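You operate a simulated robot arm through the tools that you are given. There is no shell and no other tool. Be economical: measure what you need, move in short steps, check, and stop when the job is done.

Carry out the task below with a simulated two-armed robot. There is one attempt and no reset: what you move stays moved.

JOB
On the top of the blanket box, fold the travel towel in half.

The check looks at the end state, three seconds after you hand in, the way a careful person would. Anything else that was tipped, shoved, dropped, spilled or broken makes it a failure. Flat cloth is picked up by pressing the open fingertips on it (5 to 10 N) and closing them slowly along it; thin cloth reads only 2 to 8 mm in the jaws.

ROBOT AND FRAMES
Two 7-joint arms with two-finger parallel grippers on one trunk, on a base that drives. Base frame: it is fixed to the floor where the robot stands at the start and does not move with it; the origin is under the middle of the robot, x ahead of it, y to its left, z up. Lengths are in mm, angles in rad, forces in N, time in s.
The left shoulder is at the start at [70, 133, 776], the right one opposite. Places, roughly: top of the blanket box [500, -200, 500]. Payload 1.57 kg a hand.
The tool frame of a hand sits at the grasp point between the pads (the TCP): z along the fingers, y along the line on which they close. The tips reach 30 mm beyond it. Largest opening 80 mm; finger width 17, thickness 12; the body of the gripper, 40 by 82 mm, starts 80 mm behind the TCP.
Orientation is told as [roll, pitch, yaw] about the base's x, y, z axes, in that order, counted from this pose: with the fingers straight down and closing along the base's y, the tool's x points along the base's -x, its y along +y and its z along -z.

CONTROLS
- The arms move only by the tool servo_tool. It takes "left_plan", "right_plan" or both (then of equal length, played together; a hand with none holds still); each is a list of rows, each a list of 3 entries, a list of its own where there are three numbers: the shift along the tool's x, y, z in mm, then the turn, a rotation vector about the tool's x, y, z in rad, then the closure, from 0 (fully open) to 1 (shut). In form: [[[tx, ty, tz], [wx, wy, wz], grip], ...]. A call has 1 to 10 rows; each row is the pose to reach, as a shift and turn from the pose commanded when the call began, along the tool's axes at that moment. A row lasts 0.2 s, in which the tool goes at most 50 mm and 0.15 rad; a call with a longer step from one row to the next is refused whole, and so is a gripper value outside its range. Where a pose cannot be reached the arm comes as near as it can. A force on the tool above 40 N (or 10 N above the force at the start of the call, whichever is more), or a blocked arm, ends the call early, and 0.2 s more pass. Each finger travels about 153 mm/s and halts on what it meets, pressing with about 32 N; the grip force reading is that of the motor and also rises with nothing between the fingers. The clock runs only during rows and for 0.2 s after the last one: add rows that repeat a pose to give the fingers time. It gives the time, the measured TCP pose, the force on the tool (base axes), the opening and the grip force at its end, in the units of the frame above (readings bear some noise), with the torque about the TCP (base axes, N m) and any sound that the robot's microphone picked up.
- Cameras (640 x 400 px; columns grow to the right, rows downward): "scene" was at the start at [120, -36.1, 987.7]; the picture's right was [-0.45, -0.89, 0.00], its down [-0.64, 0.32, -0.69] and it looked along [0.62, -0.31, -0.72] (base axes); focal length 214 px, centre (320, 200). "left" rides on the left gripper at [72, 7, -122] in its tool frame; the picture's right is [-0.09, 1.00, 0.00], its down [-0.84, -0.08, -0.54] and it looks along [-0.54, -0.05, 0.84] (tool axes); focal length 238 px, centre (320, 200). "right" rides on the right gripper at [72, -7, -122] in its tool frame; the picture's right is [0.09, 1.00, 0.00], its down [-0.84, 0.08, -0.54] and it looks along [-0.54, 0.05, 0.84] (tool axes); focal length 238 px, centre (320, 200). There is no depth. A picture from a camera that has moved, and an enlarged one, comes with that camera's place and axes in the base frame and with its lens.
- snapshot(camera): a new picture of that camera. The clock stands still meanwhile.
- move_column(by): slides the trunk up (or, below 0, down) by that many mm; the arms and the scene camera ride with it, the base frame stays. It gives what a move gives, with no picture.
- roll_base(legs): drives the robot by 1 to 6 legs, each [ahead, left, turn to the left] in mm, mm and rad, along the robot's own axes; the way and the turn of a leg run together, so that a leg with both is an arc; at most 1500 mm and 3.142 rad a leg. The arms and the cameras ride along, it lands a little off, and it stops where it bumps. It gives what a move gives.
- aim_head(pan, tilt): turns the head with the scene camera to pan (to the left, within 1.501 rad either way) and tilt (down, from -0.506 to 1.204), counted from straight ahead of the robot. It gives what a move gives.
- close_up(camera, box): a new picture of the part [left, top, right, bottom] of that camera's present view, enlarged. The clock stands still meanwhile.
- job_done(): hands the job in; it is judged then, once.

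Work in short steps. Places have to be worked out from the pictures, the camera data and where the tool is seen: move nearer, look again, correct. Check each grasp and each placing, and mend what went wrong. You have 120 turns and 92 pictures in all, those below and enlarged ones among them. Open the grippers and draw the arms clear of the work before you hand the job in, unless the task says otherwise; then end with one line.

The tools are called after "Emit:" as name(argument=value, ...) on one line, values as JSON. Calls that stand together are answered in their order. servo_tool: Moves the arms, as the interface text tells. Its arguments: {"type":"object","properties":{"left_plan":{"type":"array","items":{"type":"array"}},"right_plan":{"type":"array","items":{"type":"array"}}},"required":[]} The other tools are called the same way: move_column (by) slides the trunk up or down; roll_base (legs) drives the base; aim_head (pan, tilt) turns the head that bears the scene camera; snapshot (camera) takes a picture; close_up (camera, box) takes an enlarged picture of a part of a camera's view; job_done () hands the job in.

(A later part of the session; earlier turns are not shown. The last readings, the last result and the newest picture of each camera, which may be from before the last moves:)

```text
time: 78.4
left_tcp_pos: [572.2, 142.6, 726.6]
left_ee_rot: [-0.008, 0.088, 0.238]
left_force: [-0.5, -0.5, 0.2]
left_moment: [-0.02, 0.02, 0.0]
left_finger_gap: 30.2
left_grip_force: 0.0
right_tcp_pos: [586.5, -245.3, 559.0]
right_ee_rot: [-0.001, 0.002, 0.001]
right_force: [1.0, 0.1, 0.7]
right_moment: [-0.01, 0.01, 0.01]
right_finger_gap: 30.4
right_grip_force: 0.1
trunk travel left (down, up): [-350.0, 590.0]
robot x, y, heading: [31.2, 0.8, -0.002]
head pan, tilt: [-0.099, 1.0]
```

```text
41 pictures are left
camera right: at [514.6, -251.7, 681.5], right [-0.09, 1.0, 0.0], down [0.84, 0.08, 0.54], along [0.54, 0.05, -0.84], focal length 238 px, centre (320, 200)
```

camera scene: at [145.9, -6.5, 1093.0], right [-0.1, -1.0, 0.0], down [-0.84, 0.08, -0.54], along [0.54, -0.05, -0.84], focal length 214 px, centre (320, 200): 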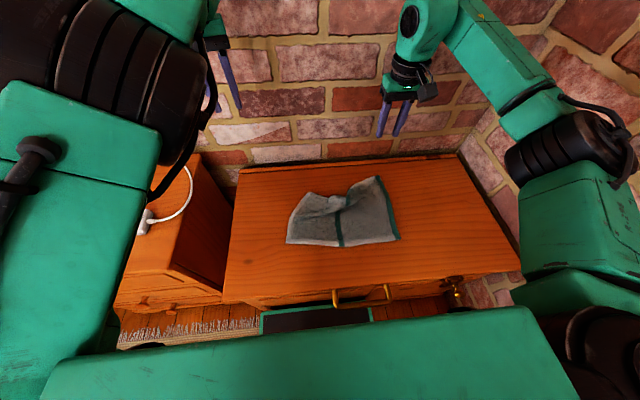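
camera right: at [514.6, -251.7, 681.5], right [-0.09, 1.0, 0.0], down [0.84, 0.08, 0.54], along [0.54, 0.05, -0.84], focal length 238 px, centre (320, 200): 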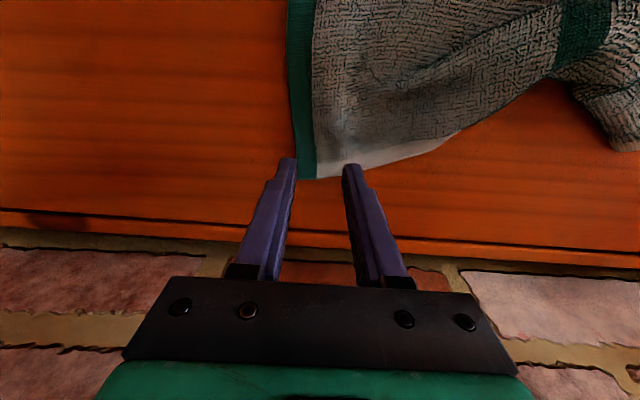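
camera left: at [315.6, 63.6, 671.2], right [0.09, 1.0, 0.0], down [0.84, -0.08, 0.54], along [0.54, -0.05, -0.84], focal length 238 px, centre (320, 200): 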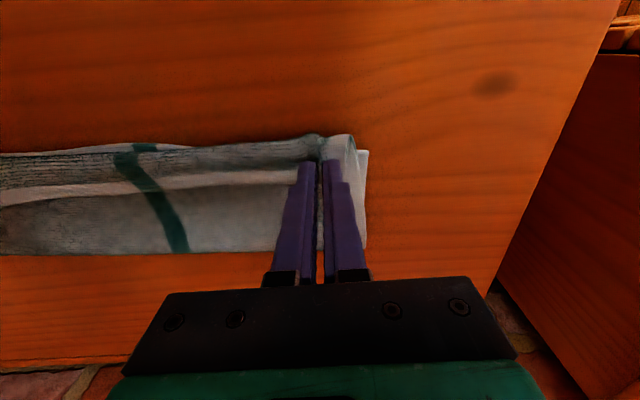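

Corner C is at about (612,-262), with the far hem sloping to x≈594 at y≈-215. I shift 8 mm inward and lower to touch.

Emit:
servo_tool(right_plan=[[[0, 8, 10], [0, 0, 0], 0.65], [[0, 8, 20], [0, 0, 0], 0.65], [[0, 8, 26], [0, 0, 0], 0.65], [[0, 8, 28], [0, 0, 0], 0.65], [[0, 8, 28], [0, 0, 0], 0.65]])

```text
time: 79.6
left_tcp_pos: [571.3, 141.7, 727.6]
left_ee_rot: [-0.007, 0.09, 0.239]
left_force: [0.1, 0.0, 0.1]
left_moment: [-0.02, 0.04, 0.02]
left_finger_gap: 30.4
left_grip_force: 0.0
right_tcp_pos: [586.6, -237.4, 533.9]
right_ee_rot: [-0.003, -0.002, 0.001]
right_force: [0.1, -0.9, 7.2]
right_moment: [-0.11, -0.04, -0.01]
right_finger_gap: 28.0
right_grip_force: 0.1
trunk travel left (down, up): [-350.0, 590.0]
robot x, y, heading: [32.2, -1.8, 0.001]
head pan, tilt: [-0.099, 1.0]
```

Contact is at 7 N. I close slowly along the cloth.

Emit:
servo_tool(right_plan=[[[0, 0, 1], [0, 0, 0], 0.7], [[0, 0, 1], [0, 0, 0], 0.76], [[0, 0, 1], [0, 0, 0], 0.82], [[0, 0, 1], [0, 0, 0], 0.88], [[0, 0, 1], [0, 0, 0], 0.94], [[0, 0, 1], [0, 0, 0], 1], [[0, 0, 1], [0, 0, 0], 1], [[0, 0, 1], [0, 0, 0], 1], [[0, 0, -15], [0, 0, 0], 1]])

Emit:
snapshot(camera="right")

```text
time: 81.6
left_tcp_pos: [572.5, 142.1, 726.8]
left_ee_rot: [-0.006, 0.089, 0.238]
left_force: [0.0, 0.0, 0.1]
left_moment: [0.03, -0.03, -0.02]
left_finger_gap: 30.1
left_grip_force: 0.1
right_tcp_pos: [584.5, -237.6, 544.6]
right_ee_rot: [-0.001, 0.004, 0.001]
right_force: [-0.4, 1.3, -0.1]
right_moment: [0.0, -0.02, 0.0]
right_finger_gap: 4.2
right_grip_force: 25.0
trunk travel left (down, up): [-350.0, 590.0]
robot x, y, heading: [29.0, -0.5, 0.006]
head pan, tilt: [-0.099, 1.0]
```

```text
40 pictures are left
camera right: at [513.5, -244.5, 667.5], right [-0.09, 1.0, 0.0], down [0.84, 0.08, 0.54], along [0.54, 0.05, -0.84], focal length 238 px, centre (320, 200)
```

right: 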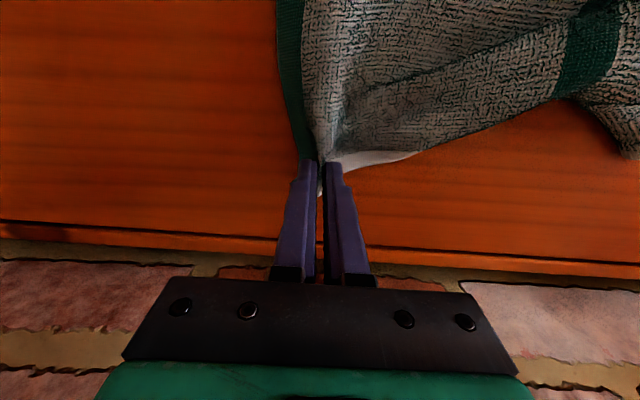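

Grasp is good (4.2 mm). I carry C up along the arc while gradually pitching the fingers away from me, staying far enough from the body this time.

Emit:
servo_tool(right_plan=[[[2, 0, -19], [0, 0, 0], 1], [[11, 0, -38], [0, -0.1, 0], 1], [[24.5, 0, -55], [0, -0.22, 0], 1], [[41, 0, -69], [0, -0.35, 0], 1], [[60, 0, -80], [0, -0.48, 0], 1], [[79, 0, -86], [0, -0.61, 0], 1], [[98, 0, -87], [0, -0.74, 0], 1], [[117, 0, -85], [0, -0.87, 0], 1]])

Emit:
snapshot(camera="scene")

```text
time: 83.4
left_tcp_pos: [572.6, 142.8, 726.2]
left_ee_rot: [-0.007, 0.09, 0.236]
left_force: [0.9, -0.3, 0.5]
left_moment: [0.0, -0.02, 0.02]
left_finger_gap: 30.4
left_grip_force: 0.1
right_tcp_pos: [468.8, -236.4, 630.4]
right_ee_rot: [0.003, -0.872, 0.0]
right_force: [-0.3, -0.6, -0.3]
right_moment: [-0.02, 0.03, -0.01]
right_finger_gap: 3.9
right_grip_force: 24.7
trunk travel left (down, up): [-350.0, 590.0]
robot x, y, heading: [32.3, 1.8, -0.002]
head pan, tilt: [-0.099, 1.0]
```

```text
39 pictures are left
camera scene: at [147.5, -6.9, 972.9], right [-0.1, -1.0, 0.0], down [-0.84, 0.08, -0.54], along [0.54, -0.05, -0.84], focal length 214 px, centre (320, 200)
```

scene: 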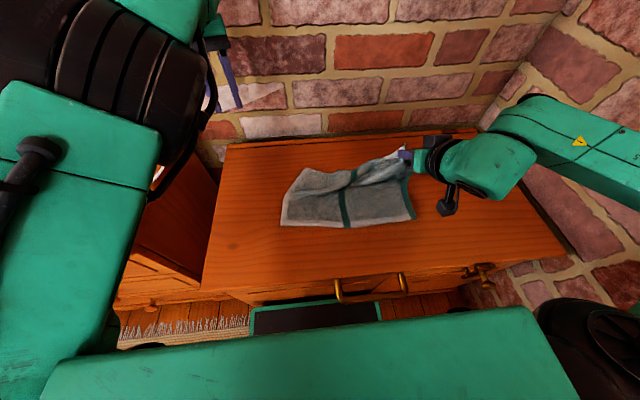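

No reach flags; the tip is at about (492,611). The near-right corner D is at (375,-265). I lower 20 mm and drive the base back in two short legs, lowering between them.

Emit:
servo_tool(right_plan=[[[15, 0, 13], [0, 0, 0], 1]])

Emit:
roll_base(legs=[[-55, 0, 0]])

Emit:
servo_tool(right_plan=[[[11, 0, 10], [0, 0, 0], 1], [[23, 0, 20], [0, 0, 0], 1]])

Emit:
roll_base(legs=[[-45, 0, 0]])

Emit:
snapshot(camera="scene")

```text
time: 83.8
left_tcp_pos: [571.0, 142.3, 725.6]
left_ee_rot: [-0.006, 0.089, 0.238]
left_force: [-0.2, 0.4, 0.3]
left_moment: [-0.01, 0.0, 0.01]
left_finger_gap: 30.5
left_grip_force: 0.0
right_tcp_pos: [468.8, -237.9, 612.0]
right_ee_rot: [0.0, -0.872, 0.0]
right_force: [0.1, -0.4, -0.3]
right_moment: [-0.03, 0.0, 0.03]
right_finger_gap: 4.2
right_grip_force: 24.7
trunk travel left (down, up): [-350.0, 590.0]
robot x, y, heading: [25.1, 2.0, -0.002]
head pan, tilt: [-0.099, 1.0]
```

```text
time: 84.8
left_tcp_pos: [517.7, 141.8, 726.6]
left_ee_rot: [-0.008, 0.089, 0.237]
left_force: [-0.2, -0.2, -0.1]
left_moment: [-0.01, -0.02, -0.02]
left_finger_gap: 30.6
left_grip_force: 0.1
right_tcp_pos: [414.4, -239.1, 611.6]
right_ee_rot: [0.003, -0.87, -0.003]
right_force: [0.1, 0.2, -0.4]
right_moment: [-0.04, 0.03, 0.0]
right_finger_gap: 4.0
right_grip_force: 24.9
trunk travel left (down, up): [-350.0, 590.0]
robot x, y, heading: [-22.5, 1.6, -0.003]
head pan, tilt: [-0.099, 1.0]
```

```text
time: 85.4
left_tcp_pos: [518.6, 141.9, 726.9]
left_ee_rot: [-0.007, 0.09, 0.238]
left_force: [0.6, 0.1, -0.7]
left_moment: [-0.02, -0.02, 0.01]
left_finger_gap: 30.4
left_grip_force: 0.0
right_tcp_pos: [415.7, -237.7, 581.7]
right_ee_rot: [-0.001, -0.869, -0.001]
right_force: [-0.4, 0.0, -0.4]
right_moment: [-0.05, -0.01, 0.01]
right_finger_gap: 4.2
right_grip_force: 24.9
trunk travel left (down, up): [-350.0, 590.0]
robot x, y, heading: [-23.8, -3.6, -0.006]
head pan, tilt: [-0.099, 1.0]
```

```text
time: 86.3
left_tcp_pos: [473.5, 142.6, 727.5]
left_ee_rot: [-0.006, 0.089, 0.238]
left_force: [-0.2, -0.4, 0.0]
left_moment: [-0.01, -0.02, 0.02]
left_finger_gap: 30.4
left_grip_force: 0.1
right_tcp_pos: [371.6, -238.3, 583.2]
right_ee_rot: [0.001, -0.871, 0.0]
right_force: [0.1, 0.9, 1.1]
right_moment: [0.01, 0.0, -0.01]
right_finger_gap: 4.0
right_grip_force: 24.6
trunk travel left (down, up): [-350.0, 590.0]
robot x, y, heading: [-67.3, -1.7, 0.0]
head pan, tilt: [-0.099, 1.0]
```

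```text
38 pictures are left
camera scene: at [48.7, -6.9, 972.9], right [-0.1, -1.0, 0.0], down [-0.84, 0.08, -0.54], along [0.54, -0.05, -0.84], focal length 214 px, centre (320, 200)
```

scene: 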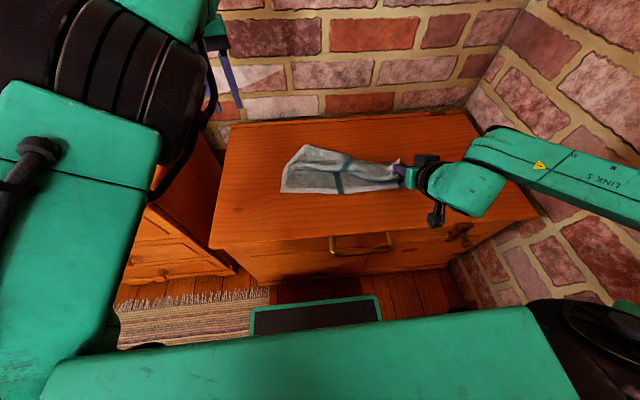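

The tip is now above the near edge at about (395,564). I lower it 48 mm and look.

Emit:
servo_tool(right_plan=[[[10, 0, 8], [0, 0, 0], 1], [[19, 0, 16], [0, 0, 0], 1], [[28, 0, 24], [0, 0, 0], 1], [[37, 0, 31], [0, 0, 0], 1], [[37, 0, 31], [0, 0, 0], 1]])

Emit:
snapshot(camera="right")

Emit:
close_up(camera="scene", box=[250, 120, 460, 250])

```text
time: 87.5
left_tcp_pos: [472.6, 143.5, 727.1]
left_ee_rot: [-0.006, 0.088, 0.238]
left_force: [-0.8, -0.5, -0.6]
left_moment: [0.01, 0.02, 0.02]
left_finger_gap: 30.5
left_grip_force: 0.1
right_tcp_pos: [371.8, -236.4, 534.1]
right_ee_rot: [-0.001, -0.873, 0.0]
right_force: [0.4, -1.1, 11.1]
right_moment: [-0.07, -0.16, -0.08]
right_finger_gap: 4.2
right_grip_force: 24.4
trunk travel left (down, up): [-350.0, 590.0]
robot x, y, heading: [-63.2, 2.0, 0.0]
head pan, tilt: [-0.099, 1.0]
```

```text
37 pictures are left
camera right: at [232.6, -243.4, 558.4], right [-0.06, 1.0, -0.07], down [0.12, 0.08, 0.99], along [0.99, 0.05, -0.13], focal length 238 px, centre (320, 200)
```

right: 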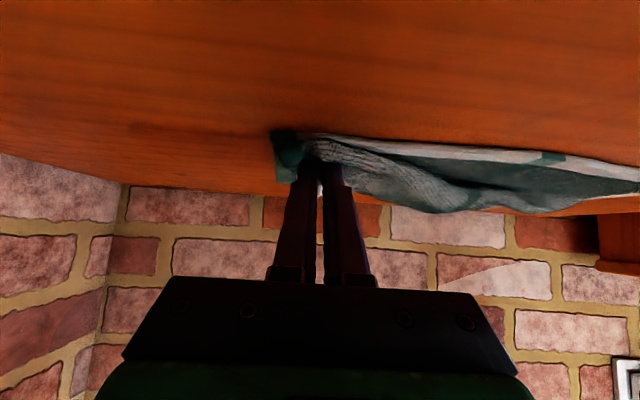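

```text
3.05 times, centred on (355, 185) of scene
camera zoom: at [48.6, -6.5, 973.1], right [-0.1, -1.0, 0.0], down [-0.84, 0.08, -0.54], along [0.54, -0.05, -0.84], focal length 654 px, centre (213, 246)
```

zoom: 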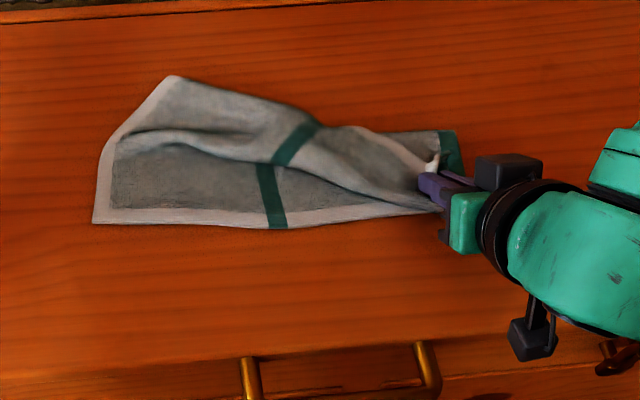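

The corner rests at the near edge with 11 N contact. I ease off, open, and withdraw back along the fingers so any drag pulls the hem towards me.

Emit:
servo_tool(right_plan=[[[-3, 0, -3], [0, 0, 0], 1], [[-3, 0, -3], [0, 0, 0], 0.85], [[-3, 0, -3], [0, 0, 0], 0.7], [[-3, 0, -3], [0, 0, 0], 0.7], [[-3, 0, -20], [0, 0, 0], 0.7], [[-8, 0, -45], [0, 0, 0], 0.7], [[-20, 0, -80], [0, 0, 0], 0.7], [[-50, 0, -100], [0, 0, 0], 0.7]])

Emit:
close_up(camera="scene", box=[250, 120, 460, 250])

```text
time: 89.3
left_tcp_pos: [474.0, 143.7, 724.1]
left_ee_rot: [-0.007, 0.092, 0.237]
left_force: [-0.1, 0.0, -0.5]
left_moment: [-0.01, 0.02, -0.04]
left_finger_gap: 30.4
left_grip_force: 0.1
right_tcp_pos: [340.1, -235.0, 627.7]
right_ee_rot: [-0.001, -0.862, 0.0]
right_force: [0.9, 0.4, 0.8]
right_moment: [-0.01, 0.0, -0.01]
right_finger_gap: 23.9
right_grip_force: 0.0
right hand out of reach, approached as far as the arm can: row 7, 8
trunk travel left (down, up): [-350.0, 590.0]
robot x, y, heading: [-67.9, 0.2, 0.002]
head pan, tilt: [-0.099, 1.0]
```

```text
3.05 times, centred on (355, 185) of scene
camera zoom: at [50.4, -5.8, 972.6], right [-0.1, -1.0, 0.0], down [-0.84, 0.08, -0.54], along [0.54, -0.05, -0.84], focal length 654 px, centre (213, 246)
```

zoom: 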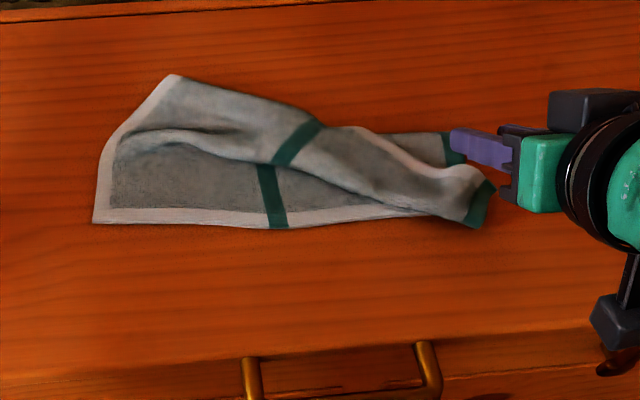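

The corner has a 30 mm lip curled back on top, and the fold line was pulled too near (x≈464 rather than 488). I'll re-grip that lip, lift, and release it from a height so it falls open. First I bring the right hand upright above it.

Emit:
servo_tool(right_plan=[[[0, 0, 8], [0, 0.144, 0], 0.65], [[0, -3, 16], [0, 0.288, 0], 0.65], [[1, -5, 24], [0, 0.432, 0], 0.65], [[2, -7, 32], [0, 0.576, 0], 0.65], [[4, -9, 42], [0, 0.72, 0], 0.65], [[6, -10, 55], [0, 0.862, 0], 0.65], [[6, -10, 55], [0, 0.862, 0], 0.65]])

Emit:
snapshot(camera="right")

```text
time: 90.9
left_tcp_pos: [473.9, 141.8, 727.1]
left_ee_rot: [-0.006, 0.088, 0.237]
left_force: [0.1, 0.1, 0.0]
left_moment: [-0.01, 0.03, 0.02]
left_finger_gap: 30.3
left_grip_force: 0.2
right_tcp_pos: [377.1, -249.0, 587.6]
right_ee_rot: [0.002, -0.005, 0.0]
right_force: [-0.5, 0.9, 0.6]
right_moment: [-0.02, -0.02, 0.01]
right_finger_gap: 27.8
right_grip_force: 0.1
trunk travel left (down, up): [-350.0, 590.0]
robot x, y, heading: [-66.8, 1.6, -0.003]
head pan, tilt: [-0.099, 1.0]
```

```text
34 pictures are left
camera right: at [305.9, -254.8, 708.9], right [-0.09, 1.0, 0.0], down [0.83, 0.08, 0.55], along [0.54, 0.05, -0.84], focal length 238 px, centre (320, 200)
```

right: 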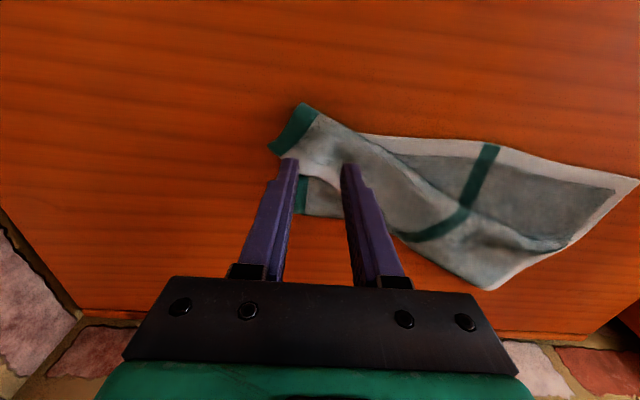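

The corner point C now lies at about (385,-291), with its green edge running to (344,-265). I shift 22 mm outward over it and lower gently to touch.

Emit:
servo_tool(right_plan=[[[-2, -11, 15], [0, 0, 0], 0.65], [[-2, -22, 30], [0, 0, 0], 0.65], [[-2, -22, 42], [0, 0, 0], 0.65], [[-2, -22, 50], [0, 0, 0], 0.65], [[-2, -22, 54], [0, 0, 0], 0.65], [[-2, -22, 54], [0, 0, 0], 0.65]])

Emit:
snapshot(camera="right")

```text
time: 92.3
left_tcp_pos: [472.9, 143.3, 727.6]
left_ee_rot: [-0.007, 0.086, 0.236]
left_force: [0.5, -0.1, 0.0]
left_moment: [0.0, 0.03, 0.0]
left_finger_gap: 30.4
left_grip_force: 0.0
right_tcp_pos: [379.1, -269.5, 537.5]
right_ee_rot: [0.002, -0.014, 0.0]
right_force: [1.4, -1.8, 22.7]
right_moment: [0.37, -0.06, -0.04]
right_finger_gap: 26.5
right_grip_force: 0.1
trunk travel left (down, up): [-350.0, 590.0]
robot x, y, heading: [-67.3, 1.7, 0.0]
head pan, tilt: [-0.099, 1.0]
```

```text
33 pictures are left
camera right: at [305.9, -275.5, 657.7], right [-0.09, 1.0, 0.0], down [0.83, 0.08, 0.55], along [0.55, 0.05, -0.83], focal length 238 px, centre (320, 200)
```

right: 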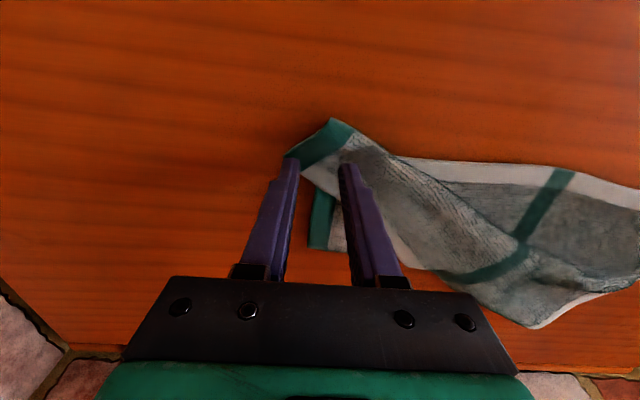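

That is 23 N, too hard because one finger stands on several layers. I ease up 3 mm and close slowly.

Emit:
servo_tool(right_plan=[[[0, 0, -3], [0, 0, 0], 0.68], [[0, 0, -3], [0, 0, 0], 0.74], [[0, 0, -3], [0, 0, 0], 0.8], [[0, 0, -3], [0, 0, 0], 0.86], [[0, 0, -3], [0, 0, 0], 0.92], [[0, 0, -3], [0, 0, 0], 1], [[0, 0, -3], [0, 0, 0], 1], [[0, 0, -3], [0, 0, 0], 1], [[0, 0, -25], [0, 0, 0], 1]])

Emit:
snapshot(camera="right")

```text
time: 94.3
left_tcp_pos: [474.3, 142.2, 727.7]
left_ee_rot: [-0.007, 0.088, 0.237]
left_force: [-1.3, -0.7, -0.4]
left_moment: [0.0, -0.04, 0.02]
left_finger_gap: 30.4
left_grip_force: 0.0
right_tcp_pos: [378.4, -272.6, 557.9]
right_ee_rot: [-0.001, -0.008, -0.001]
right_force: [0.2, -0.2, -0.3]
right_moment: [-0.02, 0.0, 0.0]
right_finger_gap: 2.1
right_grip_force: 23.9
trunk travel left (down, up): [-350.0, 590.0]
robot x, y, heading: [-67.1, 2.3, -0.001]
head pan, tilt: [-0.099, 1.0]
```

```text
32 pictures are left
camera right: at [305.6, -277.6, 679.0], right [-0.09, 1.0, 0.0], down [0.83, 0.08, 0.55], along [0.55, 0.05, -0.84], focal length 238 px, centre (320, 200)
```

right: 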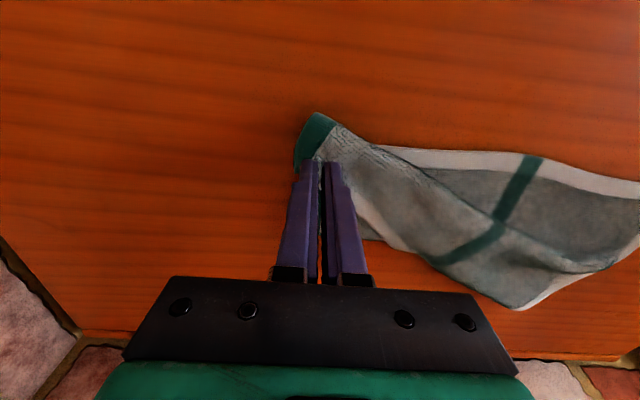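

It holds with a 2.1 mm gap. I lift to see what hangs from the fingers.

Emit:
servo_tool(right_plan=[[[0, 0, -25], [0, 0, 0], 1], [[-10, 5, -50], [0, 0, 0], 1], [[-20, 10, -70], [0, 0, 0], 1]])

Emit:
snapshot(camera="scene")

Emit:
snapshot(camera="right")

```text
time: 95.1
left_tcp_pos: [473.8, 141.8, 725.6]
left_ee_rot: [-0.009, 0.088, 0.238]
left_force: [-0.1, -0.5, -0.3]
left_moment: [0.04, -0.01, -0.03]
left_finger_gap: 30.6
left_grip_force: 0.1
right_tcp_pos: [397.9, -261.6, 628.7]
right_ee_rot: [-0.001, -0.007, 0.0]
right_force: [0.8, -0.5, -0.3]
right_moment: [-0.02, 0.0, 0.02]
right_finger_gap: 2.5
right_grip_force: 23.4
trunk travel left (down, up): [-350.0, 590.0]
robot x, y, heading: [-68.4, 2.2, -0.003]
head pan, tilt: [-0.099, 1.0]
```

```text
31 pictures are left
camera scene: at [49.7, -6.7, 972.8], right [-0.1, -1.0, 0.0], down [-0.84, 0.08, -0.54], along [0.54, -0.05, -0.84], focal length 214 px, centre (320, 200)
```

scene: 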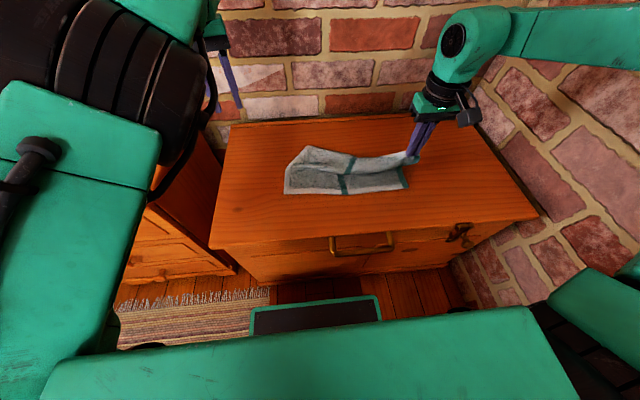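

```text
30 pictures are left
camera right: at [325.8, -267.3, 749.5], right [-0.09, 1.0, 0.0], down [0.83, 0.08, 0.55], along [0.55, 0.05, -0.84], focal length 238 px, centre (320, 200)
```

right: 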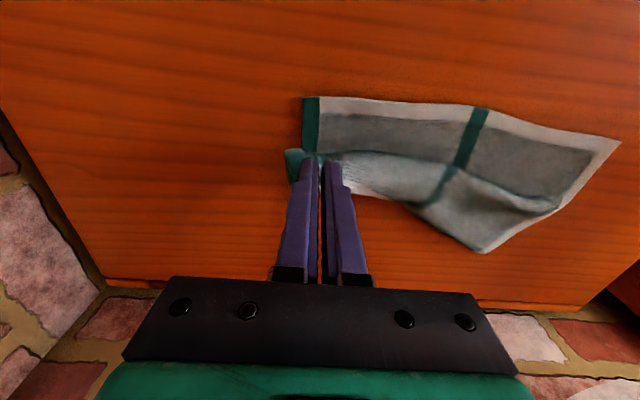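

Excellent: the corner itself is held and the flap hangs cleanly; D is at (371,-280). I swing it a little far so the lower layer lies flat, then come over low towards D, stopping 45 mm up.

Emit:
servo_tool(right_plan=[[[-30, -3, -13], [0, 0, 0], 1], [[-60, -8, -13], [0, 0, 0], 1], [[-80, -12, -8], [0, 0, 0], 1], [[-80, -12, -8], [0, 0, 0], 1], [[-55, -12, -16], [0, 0, 0], 1], [[-30, -12, -10], [0, 0, 0], 1], [[-10, -13, 12], [0, 0, 0], 1], [[2, -13, 32], [0, 0, 0], 1], [[10, -13, 52], [0, 0, 0], 1], [[10, -13, 52], [0, 0, 0], 1]])

Emit:
snapshot(camera="right")

```text
time: 97.3
left_tcp_pos: [473.2, 143.4, 726.8]
left_ee_rot: [-0.007, 0.088, 0.236]
left_force: [0.0, -0.3, 0.2]
left_moment: [0.03, -0.02, -0.02]
left_finger_gap: 30.5
left_grip_force: 0.1
right_tcp_pos: [389.0, -272.5, 576.7]
right_ee_rot: [0.002, -0.006, 0.001]
right_force: [-0.9, 0.0, 0.3]
right_moment: [0.0, 0.0, 0.01]
right_finger_gap: 2.3
right_grip_force: 23.3
trunk travel left (down, up): [-350.0, 590.0]
robot x, y, heading: [-68.4, -2.3, 0.001]
head pan, tilt: [-0.099, 1.0]
```

```text
29 pictures are left
camera right: at [316.5, -278.4, 699.0], right [-0.09, 1.0, 0.0], down [0.83, 0.08, 0.55], along [0.55, 0.05, -0.84], focal length 238 px, centre (320, 200)
```

right: 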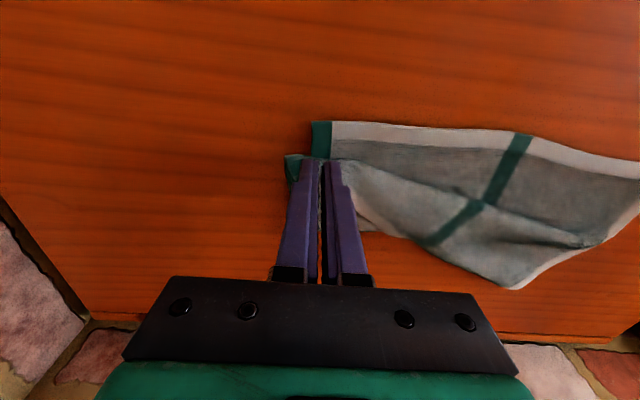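

I come a little nearer and lower (tip ≈(380,535)) and open the fingers to let it fall open.

Emit:
servo_tool(right_plan=[[[5, -3, 6], [0, 0, 0], 1], [[9, -4, 12], [0, 0, 0], 1], [[9, -4, 12], [0, 0, 0], 0.8], [[9, -4, 12], [0, 0, 0], 0.6], [[9, -4, 12], [0, 0, 0], 0.5], [[9, -4, -20], [0, 0, 0], 0.5], [[9, -4, -60], [0, 0, 0], 0.5]])

Emit:
snapshot(camera="right")

```text
time: 98.9
left_tcp_pos: [473.3, 141.9, 726.0]
left_ee_rot: [-0.007, 0.09, 0.237]
left_force: [0.5, -0.4, 0.1]
left_moment: [0.02, 0.0, 0.02]
left_finger_gap: 30.3
left_grip_force: 0.1
right_tcp_pos: [380.1, -273.8, 637.0]
right_ee_rot: [0.002, -0.007, -0.001]
right_force: [0.0, 0.4, 0.7]
right_moment: [-0.02, -0.04, -0.02]
right_finger_gap: 39.9
right_grip_force: 0.0
trunk travel left (down, up): [-350.0, 590.0]
robot x, y, heading: [-64.4, -2.8, 0.001]
head pan, tilt: [-0.099, 1.0]
```

```text
28 pictures are left
camera right: at [307.9, -280.7, 758.0], right [-0.09, 1.0, 0.0], down [0.83, 0.08, 0.55], along [0.55, 0.05, -0.84], focal length 238 px, centre (320, 200)
```

right: 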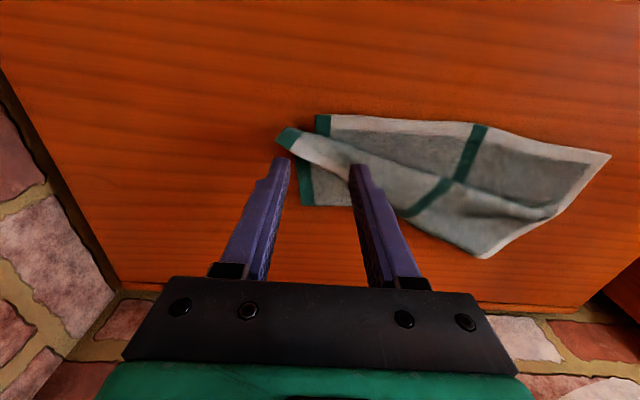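

C has come down close to D. I take a closer look.

Emit:
close_up(camera="right", box=[240, 90, 640, 280])

```text
1.60 times, centred on (440, 185) of right
camera zoom: at [307.9, -280.7, 758.0], right [-0.09, 1.0, 0.0], down [0.83, 0.08, 0.55], along [0.55, 0.05, -0.84], focal length 381 px, centre (128, 224)
```

zoom: 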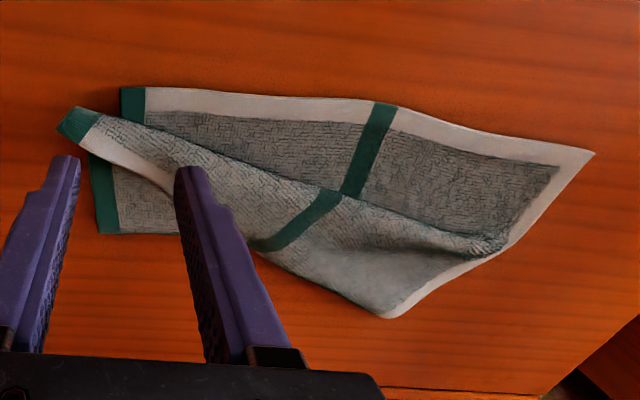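

The upper layer folds correctly at x≈488, but its hem still lies curled back as a 30 mm lip (roll edge x≈388, hem x≈420). I'll place the two open fingertips just beyond the hem, lightly on the cloth, and sweep towards me to flip the lip over.

Emit:
servo_tool(right_plan=[[[-30, 12, 10], [0, 0, 0], 0.5], [[-60, 25, 30], [0, 0, 0], 0.5], [[-62, 27, 65], [0, 0, 0], 0.5], [[-62, 27, 90], [0, 0, 0], 0.5], [[-62, 27, 98], [0, 0, 0], 0.5], [[-62, 27, 101], [0, 0, 0], 0.5], [[-62, 27, 101], [0, 0, 0], 0.5]])

Emit:
snapshot(camera="right")

```text
time: 100.5
left_tcp_pos: [472.7, 142.8, 727.1]
left_ee_rot: [-0.006, 0.086, 0.237]
left_force: [-0.1, 0.5, 0.3]
left_moment: [0.0, -0.04, 0.03]
left_finger_gap: 30.5
left_grip_force: 0.1
right_tcp_pos: [443.7, -247.5, 536.8]
right_ee_rot: [0.0, -0.013, 0.0]
right_force: [3.2, -1.0, 13.0]
right_moment: [0.21, -0.06, -0.08]
right_finger_gap: 39.3
right_grip_force: 0.1
trunk travel left (down, up): [-350.0, 590.0]
robot x, y, heading: [-69.4, -3.2, -0.003]
head pan, tilt: [-0.099, 1.0]
```

```text
26 pictures are left
camera right: at [370.6, -254.1, 658.2], right [-0.09, 1.0, 0.0], down [0.83, 0.08, 0.55], along [0.55, 0.05, -0.83], focal length 238 px, centre (320, 200)
```

right: 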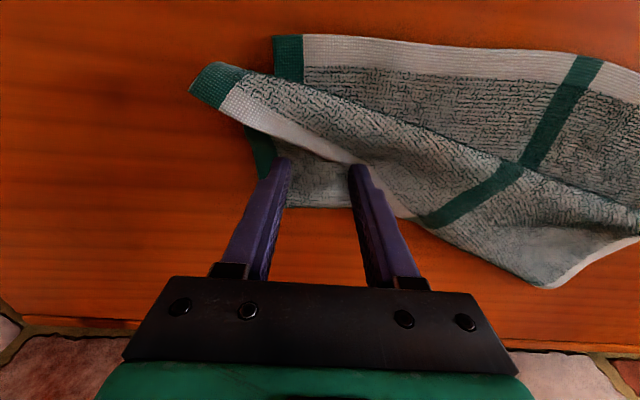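

The fingertips stand just beyond the hem. I ease up 3 mm and sweep towards me slowly.

Emit:
servo_tool(right_plan=[[[0, 0, -3], [0, 0, 0], 0.5], [[10, 0, -3], [0, 0, 0], 0.5], [[20, 0, -3], [0, 0, 0], 0.5], [[30, 0, -3.5], [0, 0, 0], 0.5], [[40, 0, -4], [0, 0, 0], 0.5], [[52, 0, -4], [0, 0, 0], 0.5], [[64, 0, -4], [0, 0, 0], 0.5], [[76, 0, -4], [0, 0, 0], 0.5], [[86, 0, -4], [0, 0, 0], 0.5], [[86, 0, -40], [0, 0, 0], 0.5]])

Emit:
snapshot(camera="right")

```text
time: 102.7
left_tcp_pos: [473.8, 143.5, 726.4]
left_ee_rot: [-0.009, 0.089, 0.238]
left_force: [-0.8, 0.0, -0.8]
left_moment: [0.03, -0.01, 0.01]
left_finger_gap: 30.3
left_grip_force: 0.1
right_tcp_pos: [355.1, -248.7, 576.0]
right_ee_rot: [0.001, -0.006, -0.001]
right_force: [0.0, 0.6, -0.1]
right_moment: [0.01, 0.0, 0.01]
right_finger_gap: 40.1
right_grip_force: 0.0
trunk travel left (down, up): [-350.0, 590.0]
robot x, y, heading: [-66.2, -1.0, 0.001]
head pan, tilt: [-0.099, 1.0]
```

```text
25 pictures are left
camera right: at [282.2, -254.4, 697.1], right [-0.09, 1.0, 0.0], down [0.83, 0.08, 0.55], along [0.55, 0.05, -0.84], focal length 238 px, centre (320, 200)
```

right: 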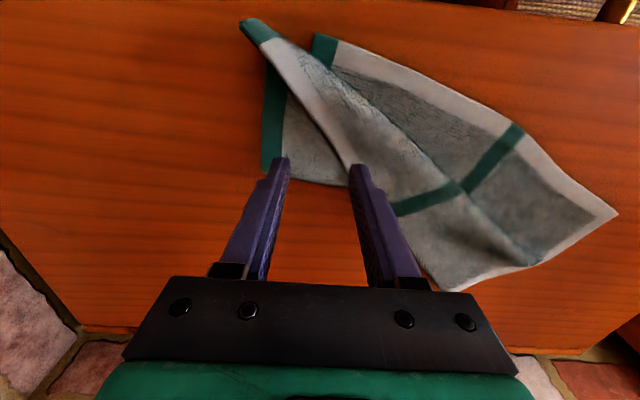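

The sweep dragged the whole towel about 90 mm towards me on the right (D now ≈(279,-255), still 27 mm inside the box edge), so no more sweeping. I'll re-grip corner C across its hem instead: yaw the right hand 45° so the fingers straddle the hem at about (300,-295).

Emit:
servo_tool(right_plan=[[[8, -8, -20], [0, 0, -0.14], 0.6], [[17, -16, -20], [0, 0, -0.28], 0.6], [[26, -24, -15], [0, 0, -0.42], 0.6], [[35, -32, -10], [0, 0, -0.56], 0.6], [[44, -40, -5], [0, 0, -0.68], 0.6], [[55, -47, 5], [0, 0, -0.785], 0.6], [[55, -47, 15], [0, 0, -0.785], 0.6]])

Emit:
snapshot(camera="right")

```text
time: 104.3
left_tcp_pos: [474.6, 141.2, 726.1]
left_ee_rot: [-0.007, 0.089, 0.237]
left_force: [0.0, 0.6, -1.2]
left_moment: [0.04, 0.01, 0.02]
left_finger_gap: 30.2
left_grip_force: 0.0
right_tcp_pos: [258.9, -183.0, 563.9]
right_ee_rot: [-0.006, -0.006, 0.784]
right_force: [0.4, -0.8, 0.5]
right_moment: [0.0, 0.03, 0.0]
right_finger_gap: 32.1
right_grip_force: 0.0
right hand out of reach, approached as far as the arm can: row 3, 4, 5, 6, 7
trunk travel left (down, up): [-350.0, 590.0]
robot x, y, heading: [-67.0, -3.5, 0.001]
head pan, tilt: [-0.099, 1.0]
```

```text
24 pictures are left
camera right: at [213.5, -236.8, 685.4], right [-0.77, 0.64, -0.01], down [0.53, 0.65, 0.55], along [0.35, 0.42, -0.84], focal length 238 px, centre (320, 200)
```

right: 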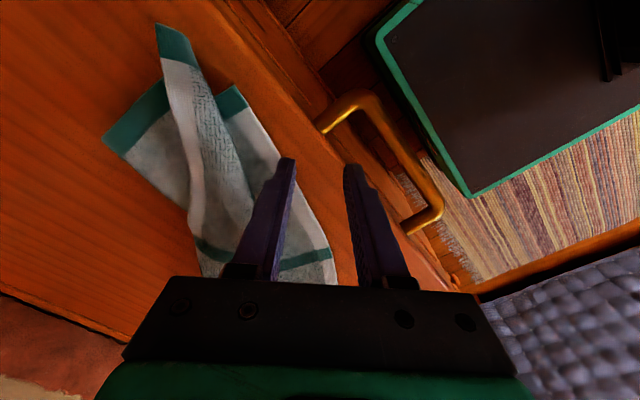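

The hand ran into its near limit. I move it forward and up to a comfortable place before backing the base for more room.

Emit:
servo_tool(right_plan=[[[0, 0, -30], [0, 0, 0], 0.6], [[-8, -30, -50], [0, 0, 0], 0.6], [[-16, -60, -65], [0, 0, 0], 0.6], [[-25, -92, -75], [0, 0, 0], 0.6], [[-34, -124, -75], [0, 0, 0], 0.6], [[-42, -155, -75], [0, 0, 0], 0.6], [[-42, -155, -75], [0, 0, 0], 0.6]])

```text
time: 105.9
left_tcp_pos: [473.7, 142.9, 726.7]
left_ee_rot: [-0.007, 0.088, 0.238]
left_force: [-0.3, -0.3, 0.4]
left_moment: [-0.01, 0.0, -0.01]
left_finger_gap: 30.5
left_grip_force: 0.1
right_tcp_pos: [287.6, -161.2, 630.8]
right_ee_rot: [-0.006, -0.006, 0.781]
right_force: [-0.5, 0.5, 0.0]
right_moment: [-0.04, 0.0, 0.01]
right_finger_gap: 31.9
right_grip_force: 0.0
right hand out of reach, approached as far as the arm can: row 2, 3, 4, 5, 6, 7
trunk travel left (down, up): [-350.0, 590.0]
robot x, y, heading: [-69.6, -3.9, 0.002]
head pan, tilt: [-0.099, 1.0]
```

The right arm is being limited too. I look before doing anything more.

Emit:
snapshot(camera="scene")

```text
23 pictures are left
camera scene: at [49.7, -6.9, 972.8], right [-0.1, -1.0, 0.0], down [-0.84, 0.08, -0.54], along [0.54, -0.05, -0.84], focal length 214 px, centre (320, 200)
```

scene: 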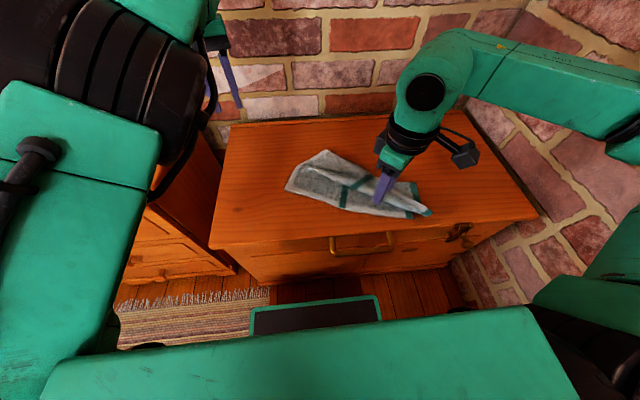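

The right arm's elbow is still properly outside. I undo the yaw in place, then move forward.

Emit:
servo_tool(right_plan=[[[0, 0, 0], [0, 0, 0.14], 0.6], [[0, 0, 0], [0, 0, 0.28], 0.6], [[0, 0, 0], [0, 0, 0.42], 0.6], [[0, 0, 0], [0, 0, 0.56], 0.6], [[0, 0, 0], [0, 0, 0.7], 0.6], [[-10, -10, 0], [0, 0, 0.78], 0.6], [[-20, -25, 0], [0, 0, 0.78], 0.6], [[-30, -45, 0], [0, 0, 0.78], 0.6], [[-40, -70, 0], [0, 0, 0.78], 0.6]])

```text
time: 107.9
left_tcp_pos: [473.8, 142.1, 726.7]
left_ee_rot: [-0.007, 0.089, 0.238]
left_force: [-0.4, -0.7, -1.4]
left_moment: [0.03, 0.0, -0.01]
left_finger_gap: 30.4
left_grip_force: 0.1
right_tcp_pos: [366.9, -182.5, 625.5]
right_ee_rot: [-0.001, -0.006, 0.005]
right_force: [-0.5, -0.8, -0.1]
right_moment: [0.01, 0.02, -0.03]
right_finger_gap: 32.1
right_grip_force: 0.0
trunk travel left (down, up): [-350.0, 590.0]
robot x, y, heading: [-64.9, -0.7, 0.006]
head pan, tilt: [-0.099, 1.0]
```

The right arm is healthy again. The towel has turned about 21° clockwise, so I back the base 60 mm, turn it right by 0.36 rad to square up with the towel, and shift left 130 mm so the right arm can reach both ends.

Emit:
roll_base(legs=[[-65, 0, 0], [0, 0, -0.36], [0, 130, 0]])

Emit:
aim_head(pan=-0.1, tilt=0.95)

Emit:
snapshot(camera="scene")

```text
time: 110.8
left_tcp_pos: [470.9, 67.1, 726.7]
left_ee_rot: [-0.008, 0.09, -0.115]
left_force: [0.3, 0.7, -0.3]
left_moment: [-0.01, 0.0, -0.01]
left_finger_gap: 30.2
left_grip_force: 0.0
right_tcp_pos: [254.9, -199.1, 626.3]
right_ee_rot: [0.001, -0.008, -0.351]
right_force: [0.3, 0.4, -0.6]
right_moment: [-0.02, 0.02, -0.02]
right_finger_gap: 32.1
right_grip_force: 0.0
trunk travel left (down, up): [-350.0, 590.0]
robot x, y, heading: [-86.8, 116.7, -0.355]
head pan, tilt: [-0.099, 1.0]
```

```text
time: 111.5
left_tcp_pos: [469.3, 66.9, 727.2]
left_ee_rot: [-0.007, 0.09, -0.117]
left_force: [-0.5, -0.3, -0.1]
left_moment: [-0.02, -0.01, 0.01]
left_finger_gap: 30.2
left_grip_force: 0.1
right_tcp_pos: [255.4, -199.9, 625.1]
right_ee_rot: [0.003, -0.009, -0.351]
right_force: [-0.4, -0.8, 0.8]
right_moment: [0.02, 0.0, -0.01]
right_finger_gap: 32.0
right_grip_force: 0.0
trunk travel left (down, up): [-350.0, 590.0]
robot x, y, heading: [-87.7, 123.4, -0.354]
head pan, tilt: [-0.099, 0.949]
```

```text
22 pictures are left
camera scene: at [23.3, 72.6, 976.4], right [-0.44, -0.9, 0.0], down [-0.73, 0.36, -0.58], along [0.52, -0.26, -0.81], focal length 214 px, centre (320, 200)
```

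scene: 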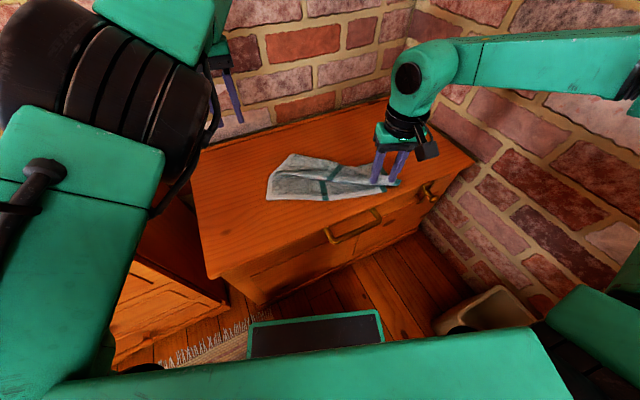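

The robot now faces the towel squarely. I move the right hand above corner C and look.

Emit:
servo_tool(right_plan=[[[-18, -19, 5], [0, 0, 0], 0.62], [[-36, -38, 15], [0, 0, 0], 0.62], [[-54, -57, 25], [0, 0, 0], 0.62], [[-71, -77, 40], [0, 0, 0], 0.62], [[-71, -77, 40], [0, 0, 0], 0.62]])

Emit:
snapshot(camera="right")

```text
time: 112.7
left_tcp_pos: [470.9, 67.9, 726.1]
left_ee_rot: [-0.007, 0.088, -0.116]
left_force: [0.0, 0.4, 0.6]
left_moment: [0.01, 0.0, -0.04]
left_finger_gap: 30.7
left_grip_force: 0.1
right_tcp_pos: [295.5, -296.6, 584.3]
right_ee_rot: [0.0, -0.008, -0.352]
right_force: [0.5, -0.5, -0.2]
right_moment: [0.0, 0.0, -0.01]
right_finger_gap: 30.5
right_grip_force: 0.2
trunk travel left (down, up): [-350.0, 590.0]
robot x, y, heading: [-86.9, 123.5, -0.354]
head pan, tilt: [-0.099, 0.949]
```

```text
21 pictures are left
camera right: at [225.0, -277.3, 707.0], right [0.26, 0.97, 0.0], down [0.81, -0.21, 0.55], along [0.53, -0.14, -0.84], focal length 238 px, centre (320, 200)
```

right: 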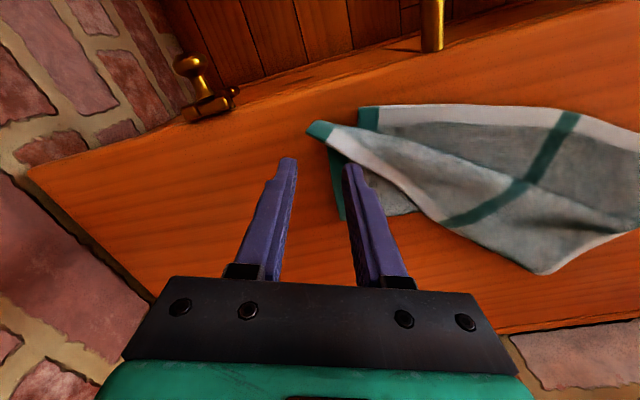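

C is 13 mm nearer and 2 mm left of the fingers, and needs to go about 21 mm nearer and 27 mm left to sit on D. I shift over it and lower to touch.

Emit:
servo_tool(right_plan=[[[10, 5, 15], [0, 0, 0], 0.62], [[10, 5, 30], [0, 0, 0], 0.62], [[10, 5, 40], [0, 0, 0], 0.62], [[10, 5, 45], [0, 0, 0], 0.62], [[10, 5, 48], [0, 0, 0], 0.62], [[10, 5, 48], [0, 0, 0], 0.62]])

```text
time: 114.1
left_tcp_pos: [469.6, 68.0, 725.3]
left_ee_rot: [-0.007, 0.089, -0.117]
left_force: [0.3, -0.3, 0.5]
left_moment: [0.02, -0.01, 0.0]
left_finger_gap: 30.5
left_grip_force: 0.0
right_tcp_pos: [289.5, -288.3, 537.8]
right_ee_rot: [0.0, -0.008, -0.351]
right_force: [-0.5, -0.5, 4.0]
right_moment: [0.11, -0.02, -0.02]
right_finger_gap: 30.3
right_grip_force: 0.4
trunk travel left (down, up): [-350.0, 590.0]
robot x, y, heading: [-85.8, 121.6, -0.357]
head pan, tilt: [-0.099, 0.949]
```

Light contact (4 N). I press 1 mm more, close slowly, and lift 40 mm.

Emit:
servo_tool(right_plan=[[[0, 0, 1], [0, 0, 0], 0.68], [[0, 0, 1], [0, 0, 0], 0.75], [[0, 0, 1], [0, 0, 0], 0.82], [[0, 0, 1], [0, 0, 0], 0.89], [[0, 0, 1], [0, 0, 0], 0.95], [[0, 0, 1], [0, 0, 0], 1], [[0, 0, 1], [0, 0, 0], 1], [[0, 0, 1], [0, 0, 0], 1], [[0, 0, -20], [0, 0, 0], 1], [[0, 0, -40], [0, 0, 0], 1]])

Emit:
snapshot(camera="right")

```text
time: 116.3
left_tcp_pos: [471.3, 67.3, 727.7]
left_ee_rot: [-0.007, 0.09, -0.117]
left_force: [0.3, 0.5, -0.6]
left_moment: [0.01, -0.04, 0.0]
left_finger_gap: 30.4
left_grip_force: 0.1
right_tcp_pos: [285.7, -290.2, 578.5]
right_ee_rot: [0.0, -0.005, -0.351]
right_force: [0.2, 0.1, -0.6]
right_moment: [0.03, 0.05, -0.01]
right_finger_gap: 2.7
right_grip_force: 24.3
trunk travel left (down, up): [-350.0, 590.0]
robot x, y, heading: [-86.8, 122.4, -0.35]
head pan, tilt: [-0.099, 0.949]
```

```text
20 pictures are left
camera right: at [216.3, -271.2, 699.7], right [0.26, 0.97, 0.0], down [0.81, -0.21, 0.55], along [0.53, -0.14, -0.84], focal length 238 px, centre (320, 200)
```

right: 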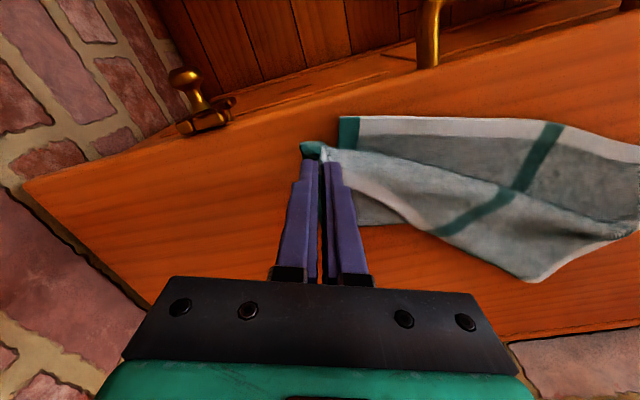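

C is held (2.7 mm) and there is plenty of reach here. I pitch the fingers forward while carrying C the 22 mm nearer and 12 mm left, then lower it onto D.

Emit:
servo_tool(right_plan=[[[4.2, 2, -7.7], [0, -0.14, 0], 1], [[8.3, 4, -10.8], [0, -0.28, 0], 1], [[16.2, 6, -9.4], [0, -0.42, 0], 1], [[23.9, 8, -5.4], [0, -0.56, 0], 1], [[31.3, 10, 2.1], [0, -0.7, 0], 1], [[38.3, 12, 15], [0, -0.84, 0], 1], [[44.4, 12, 30], [0, -0.95, 0], 1], [[46.4, 12, 43], [0, -0.95, 0], 1], [[46.4, 12, 43], [0, -0.95, 0], 1]])

Emit:
close_up(camera="scene", box=[230, 120, 450, 250])

```text
time: 118.3
left_tcp_pos: [469.3, 67.5, 726.8]
left_ee_rot: [-0.006, 0.09, -0.116]
left_force: [0.7, -0.1, -0.6]
left_moment: [0.01, 0.01, -0.01]
left_finger_gap: 30.3
left_grip_force: 0.0
right_tcp_pos: [247.6, -260.5, 535.8]
right_ee_rot: [0.003, -0.958, -0.352]
right_force: [-0.3, -0.6, 0.4]
right_moment: [0.0, -0.03, -0.02]
right_finger_gap: 2.5
right_grip_force: 24.1
trunk travel left (down, up): [-350.0, 590.0]
robot x, y, heading: [-87.5, 123.4, -0.351]
head pan, tilt: [-0.099, 0.949]
```

```text
2.91 times, centred on (340, 185) of scene
camera zoom: at [23.2, 72.8, 976.4], right [-0.44, -0.9, 0.0], down [-0.73, 0.36, -0.58], along [0.52, -0.26, -0.81], focal length 624 px, centre (262, 244)
```

zoom: 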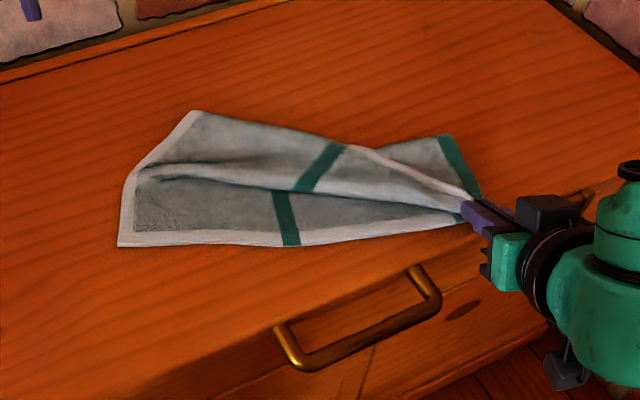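

The corner is on D. I release it here and withdraw backward; pulling the hem straight from the other corner should then take out the twist.

Emit:
servo_tool(right_plan=[[[3, 0, 3], [0, 0, 0], 1], [[3, 0, 3], [0, 0, 0], 0.85], [[3, 0, 3], [0, 0, 0], 0.7], [[3, 0, 3], [0, 0, 0], 0.7], [[2, 0, -20], [0, 0, 0], 0.7], [[-8, 0, -40], [0, 0.1, 0], 0.7], [[-30, 0, -50], [0, 0.24, 0], 0.7], [[-50, 0, -50], [0, 0.38, 0], 0.7], [[-70, 0, -45], [0, 0.52, 0], 0.7]])

Emit:
snapshot(camera="right")

```text
time: 120.3
left_tcp_pos: [471.9, 68.1, 726.5]
left_ee_rot: [-0.007, 0.088, -0.116]
left_force: [-0.9, -0.8, 0.1]
left_moment: [-0.05, 0.0, 0.03]
left_finger_gap: 30.2
left_grip_force: 0.0
right_tcp_pos: [252.8, -263.9, 619.3]
right_ee_rot: [0.0, -0.436, -0.35]
right_force: [-0.3, -0.1, 0.0]
right_moment: [0.0, -0.01, 0.01]
right_finger_gap: 24.1
right_grip_force: 0.1
trunk travel left (down, up): [-350.0, 590.0]
robot x, y, heading: [-86.5, 121.7, -0.355]
head pan, tilt: [-0.099, 0.949]
```

```text
18 pictures are left
camera right: at [141.7, -228.2, 698.5], right [0.26, 0.96, -0.04], down [0.52, -0.11, 0.85], along [0.81, -0.24, -0.53], focal length 238 px, centre (320, 200)
```

right: 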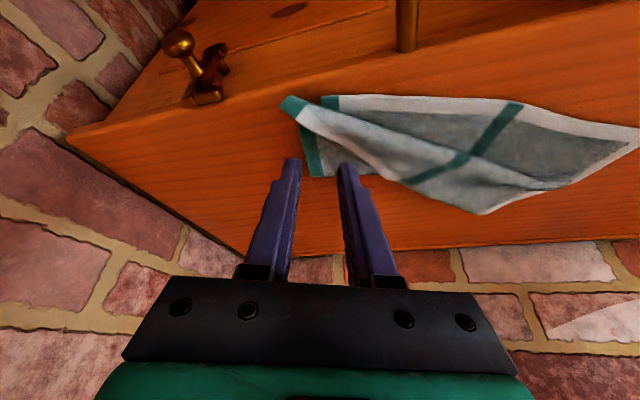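

C rests about 20 mm outside D. Next is corner A on the left; first I move the idle left hand outward and up so the right arm can come across.

Emit:
servo_tool(left_plan=[[[-5, 25, -10], [0, 0, 0], 0.62], [[-10, 50, -20], [0, 0, 0], 0.62], [[-10, 75, -30], [0, 0, 0], 0.62], [[-10, 100, -40], [0, 0, 0], 0.62], [[-10, 125, -50], [0, 0, 0], 0.62]], right_plan=[[[-10, 10, 4], [0, 0.1, 0], 0.7], [[-20, 30, 8], [0, 0.2, 0], 0.7], [[-30, 60, 12], [0, 0.3, 0], 0.7], [[-40, 90, 16], [0, 0.4, 0], 0.66], [[-43, 120, 20], [0, 0.436, 0], 0.62]])

```text
time: 121.5
left_tcp_pos: [497.9, 192.0, 774.0]
left_ee_rot: [-0.006, 0.09, -0.116]
left_force: [0.3, -0.3, 0.2]
left_moment: [0.0, 0.01, 0.01]
left_finger_gap: 30.4
left_grip_force: 0.0
right_tcp_pos: [332.5, -166.6, 616.0]
right_ee_rot: [0.002, -0.002, -0.353]
right_force: [0.0, -0.1, -0.1]
right_moment: [0.0, 0.02, 0.02]
right_finger_gap: 30.5
right_grip_force: 0.1
trunk travel left (down, up): [-350.0, 590.0]
robot x, y, heading: [-85.6, 122.8, -0.35]
head pan, tilt: [-0.099, 0.949]
```

Both moved cleanly. I bring the right hand 150 mm further left above the left half and look.

Emit:
servo_tool(right_plan=[[[0, 30, -5], [0, 0, 0], 0.62], [[0, 60, -10], [0, 0, 0], 0.62], [[0, 90, -10], [0, 0, 0], 0.62], [[0, 120, -5], [0, 0, 0], 0.62], [[0, 150, 0], [0, 0, 0], 0.62], [[0, 160, 0], [0, 0, 0], 0.62]])

Emit:
snapshot(camera="right")

```text
time: 122.9
left_tcp_pos: [498.3, 191.2, 772.7]
left_ee_rot: [-0.008, 0.089, -0.116]
left_force: [0.1, 0.7, 0.3]
left_moment: [-0.01, -0.04, -0.01]
left_finger_gap: 30.4
left_grip_force: 0.3
right_tcp_pos: [290.4, -91.5, 626.8]
right_ee_rot: [0.002, -0.002, -0.351]
right_force: [-0.2, -0.1, 0.3]
right_moment: [0.01, -0.04, 0.02]
right_finger_gap: 30.1
right_grip_force: 0.0
right hand out of reach, approached as far as the arm can: row 1, 2, 3, 4, 5, 6
trunk travel left (down, up): [-350.0, 590.0]
robot x, y, heading: [-86.8, 123.8, -0.355]
head pan, tilt: [-0.099, 0.949]
```

```text
17 pictures are left
camera right: at [221.5, -72.9, 749.2], right [0.26, 0.97, 0.0], down [0.81, -0.22, 0.54], along [0.53, -0.14, -0.84], focal length 238 px, centre (320, 200)
```

right: 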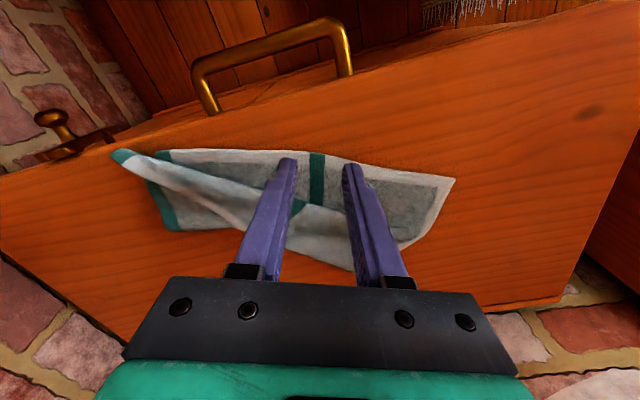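

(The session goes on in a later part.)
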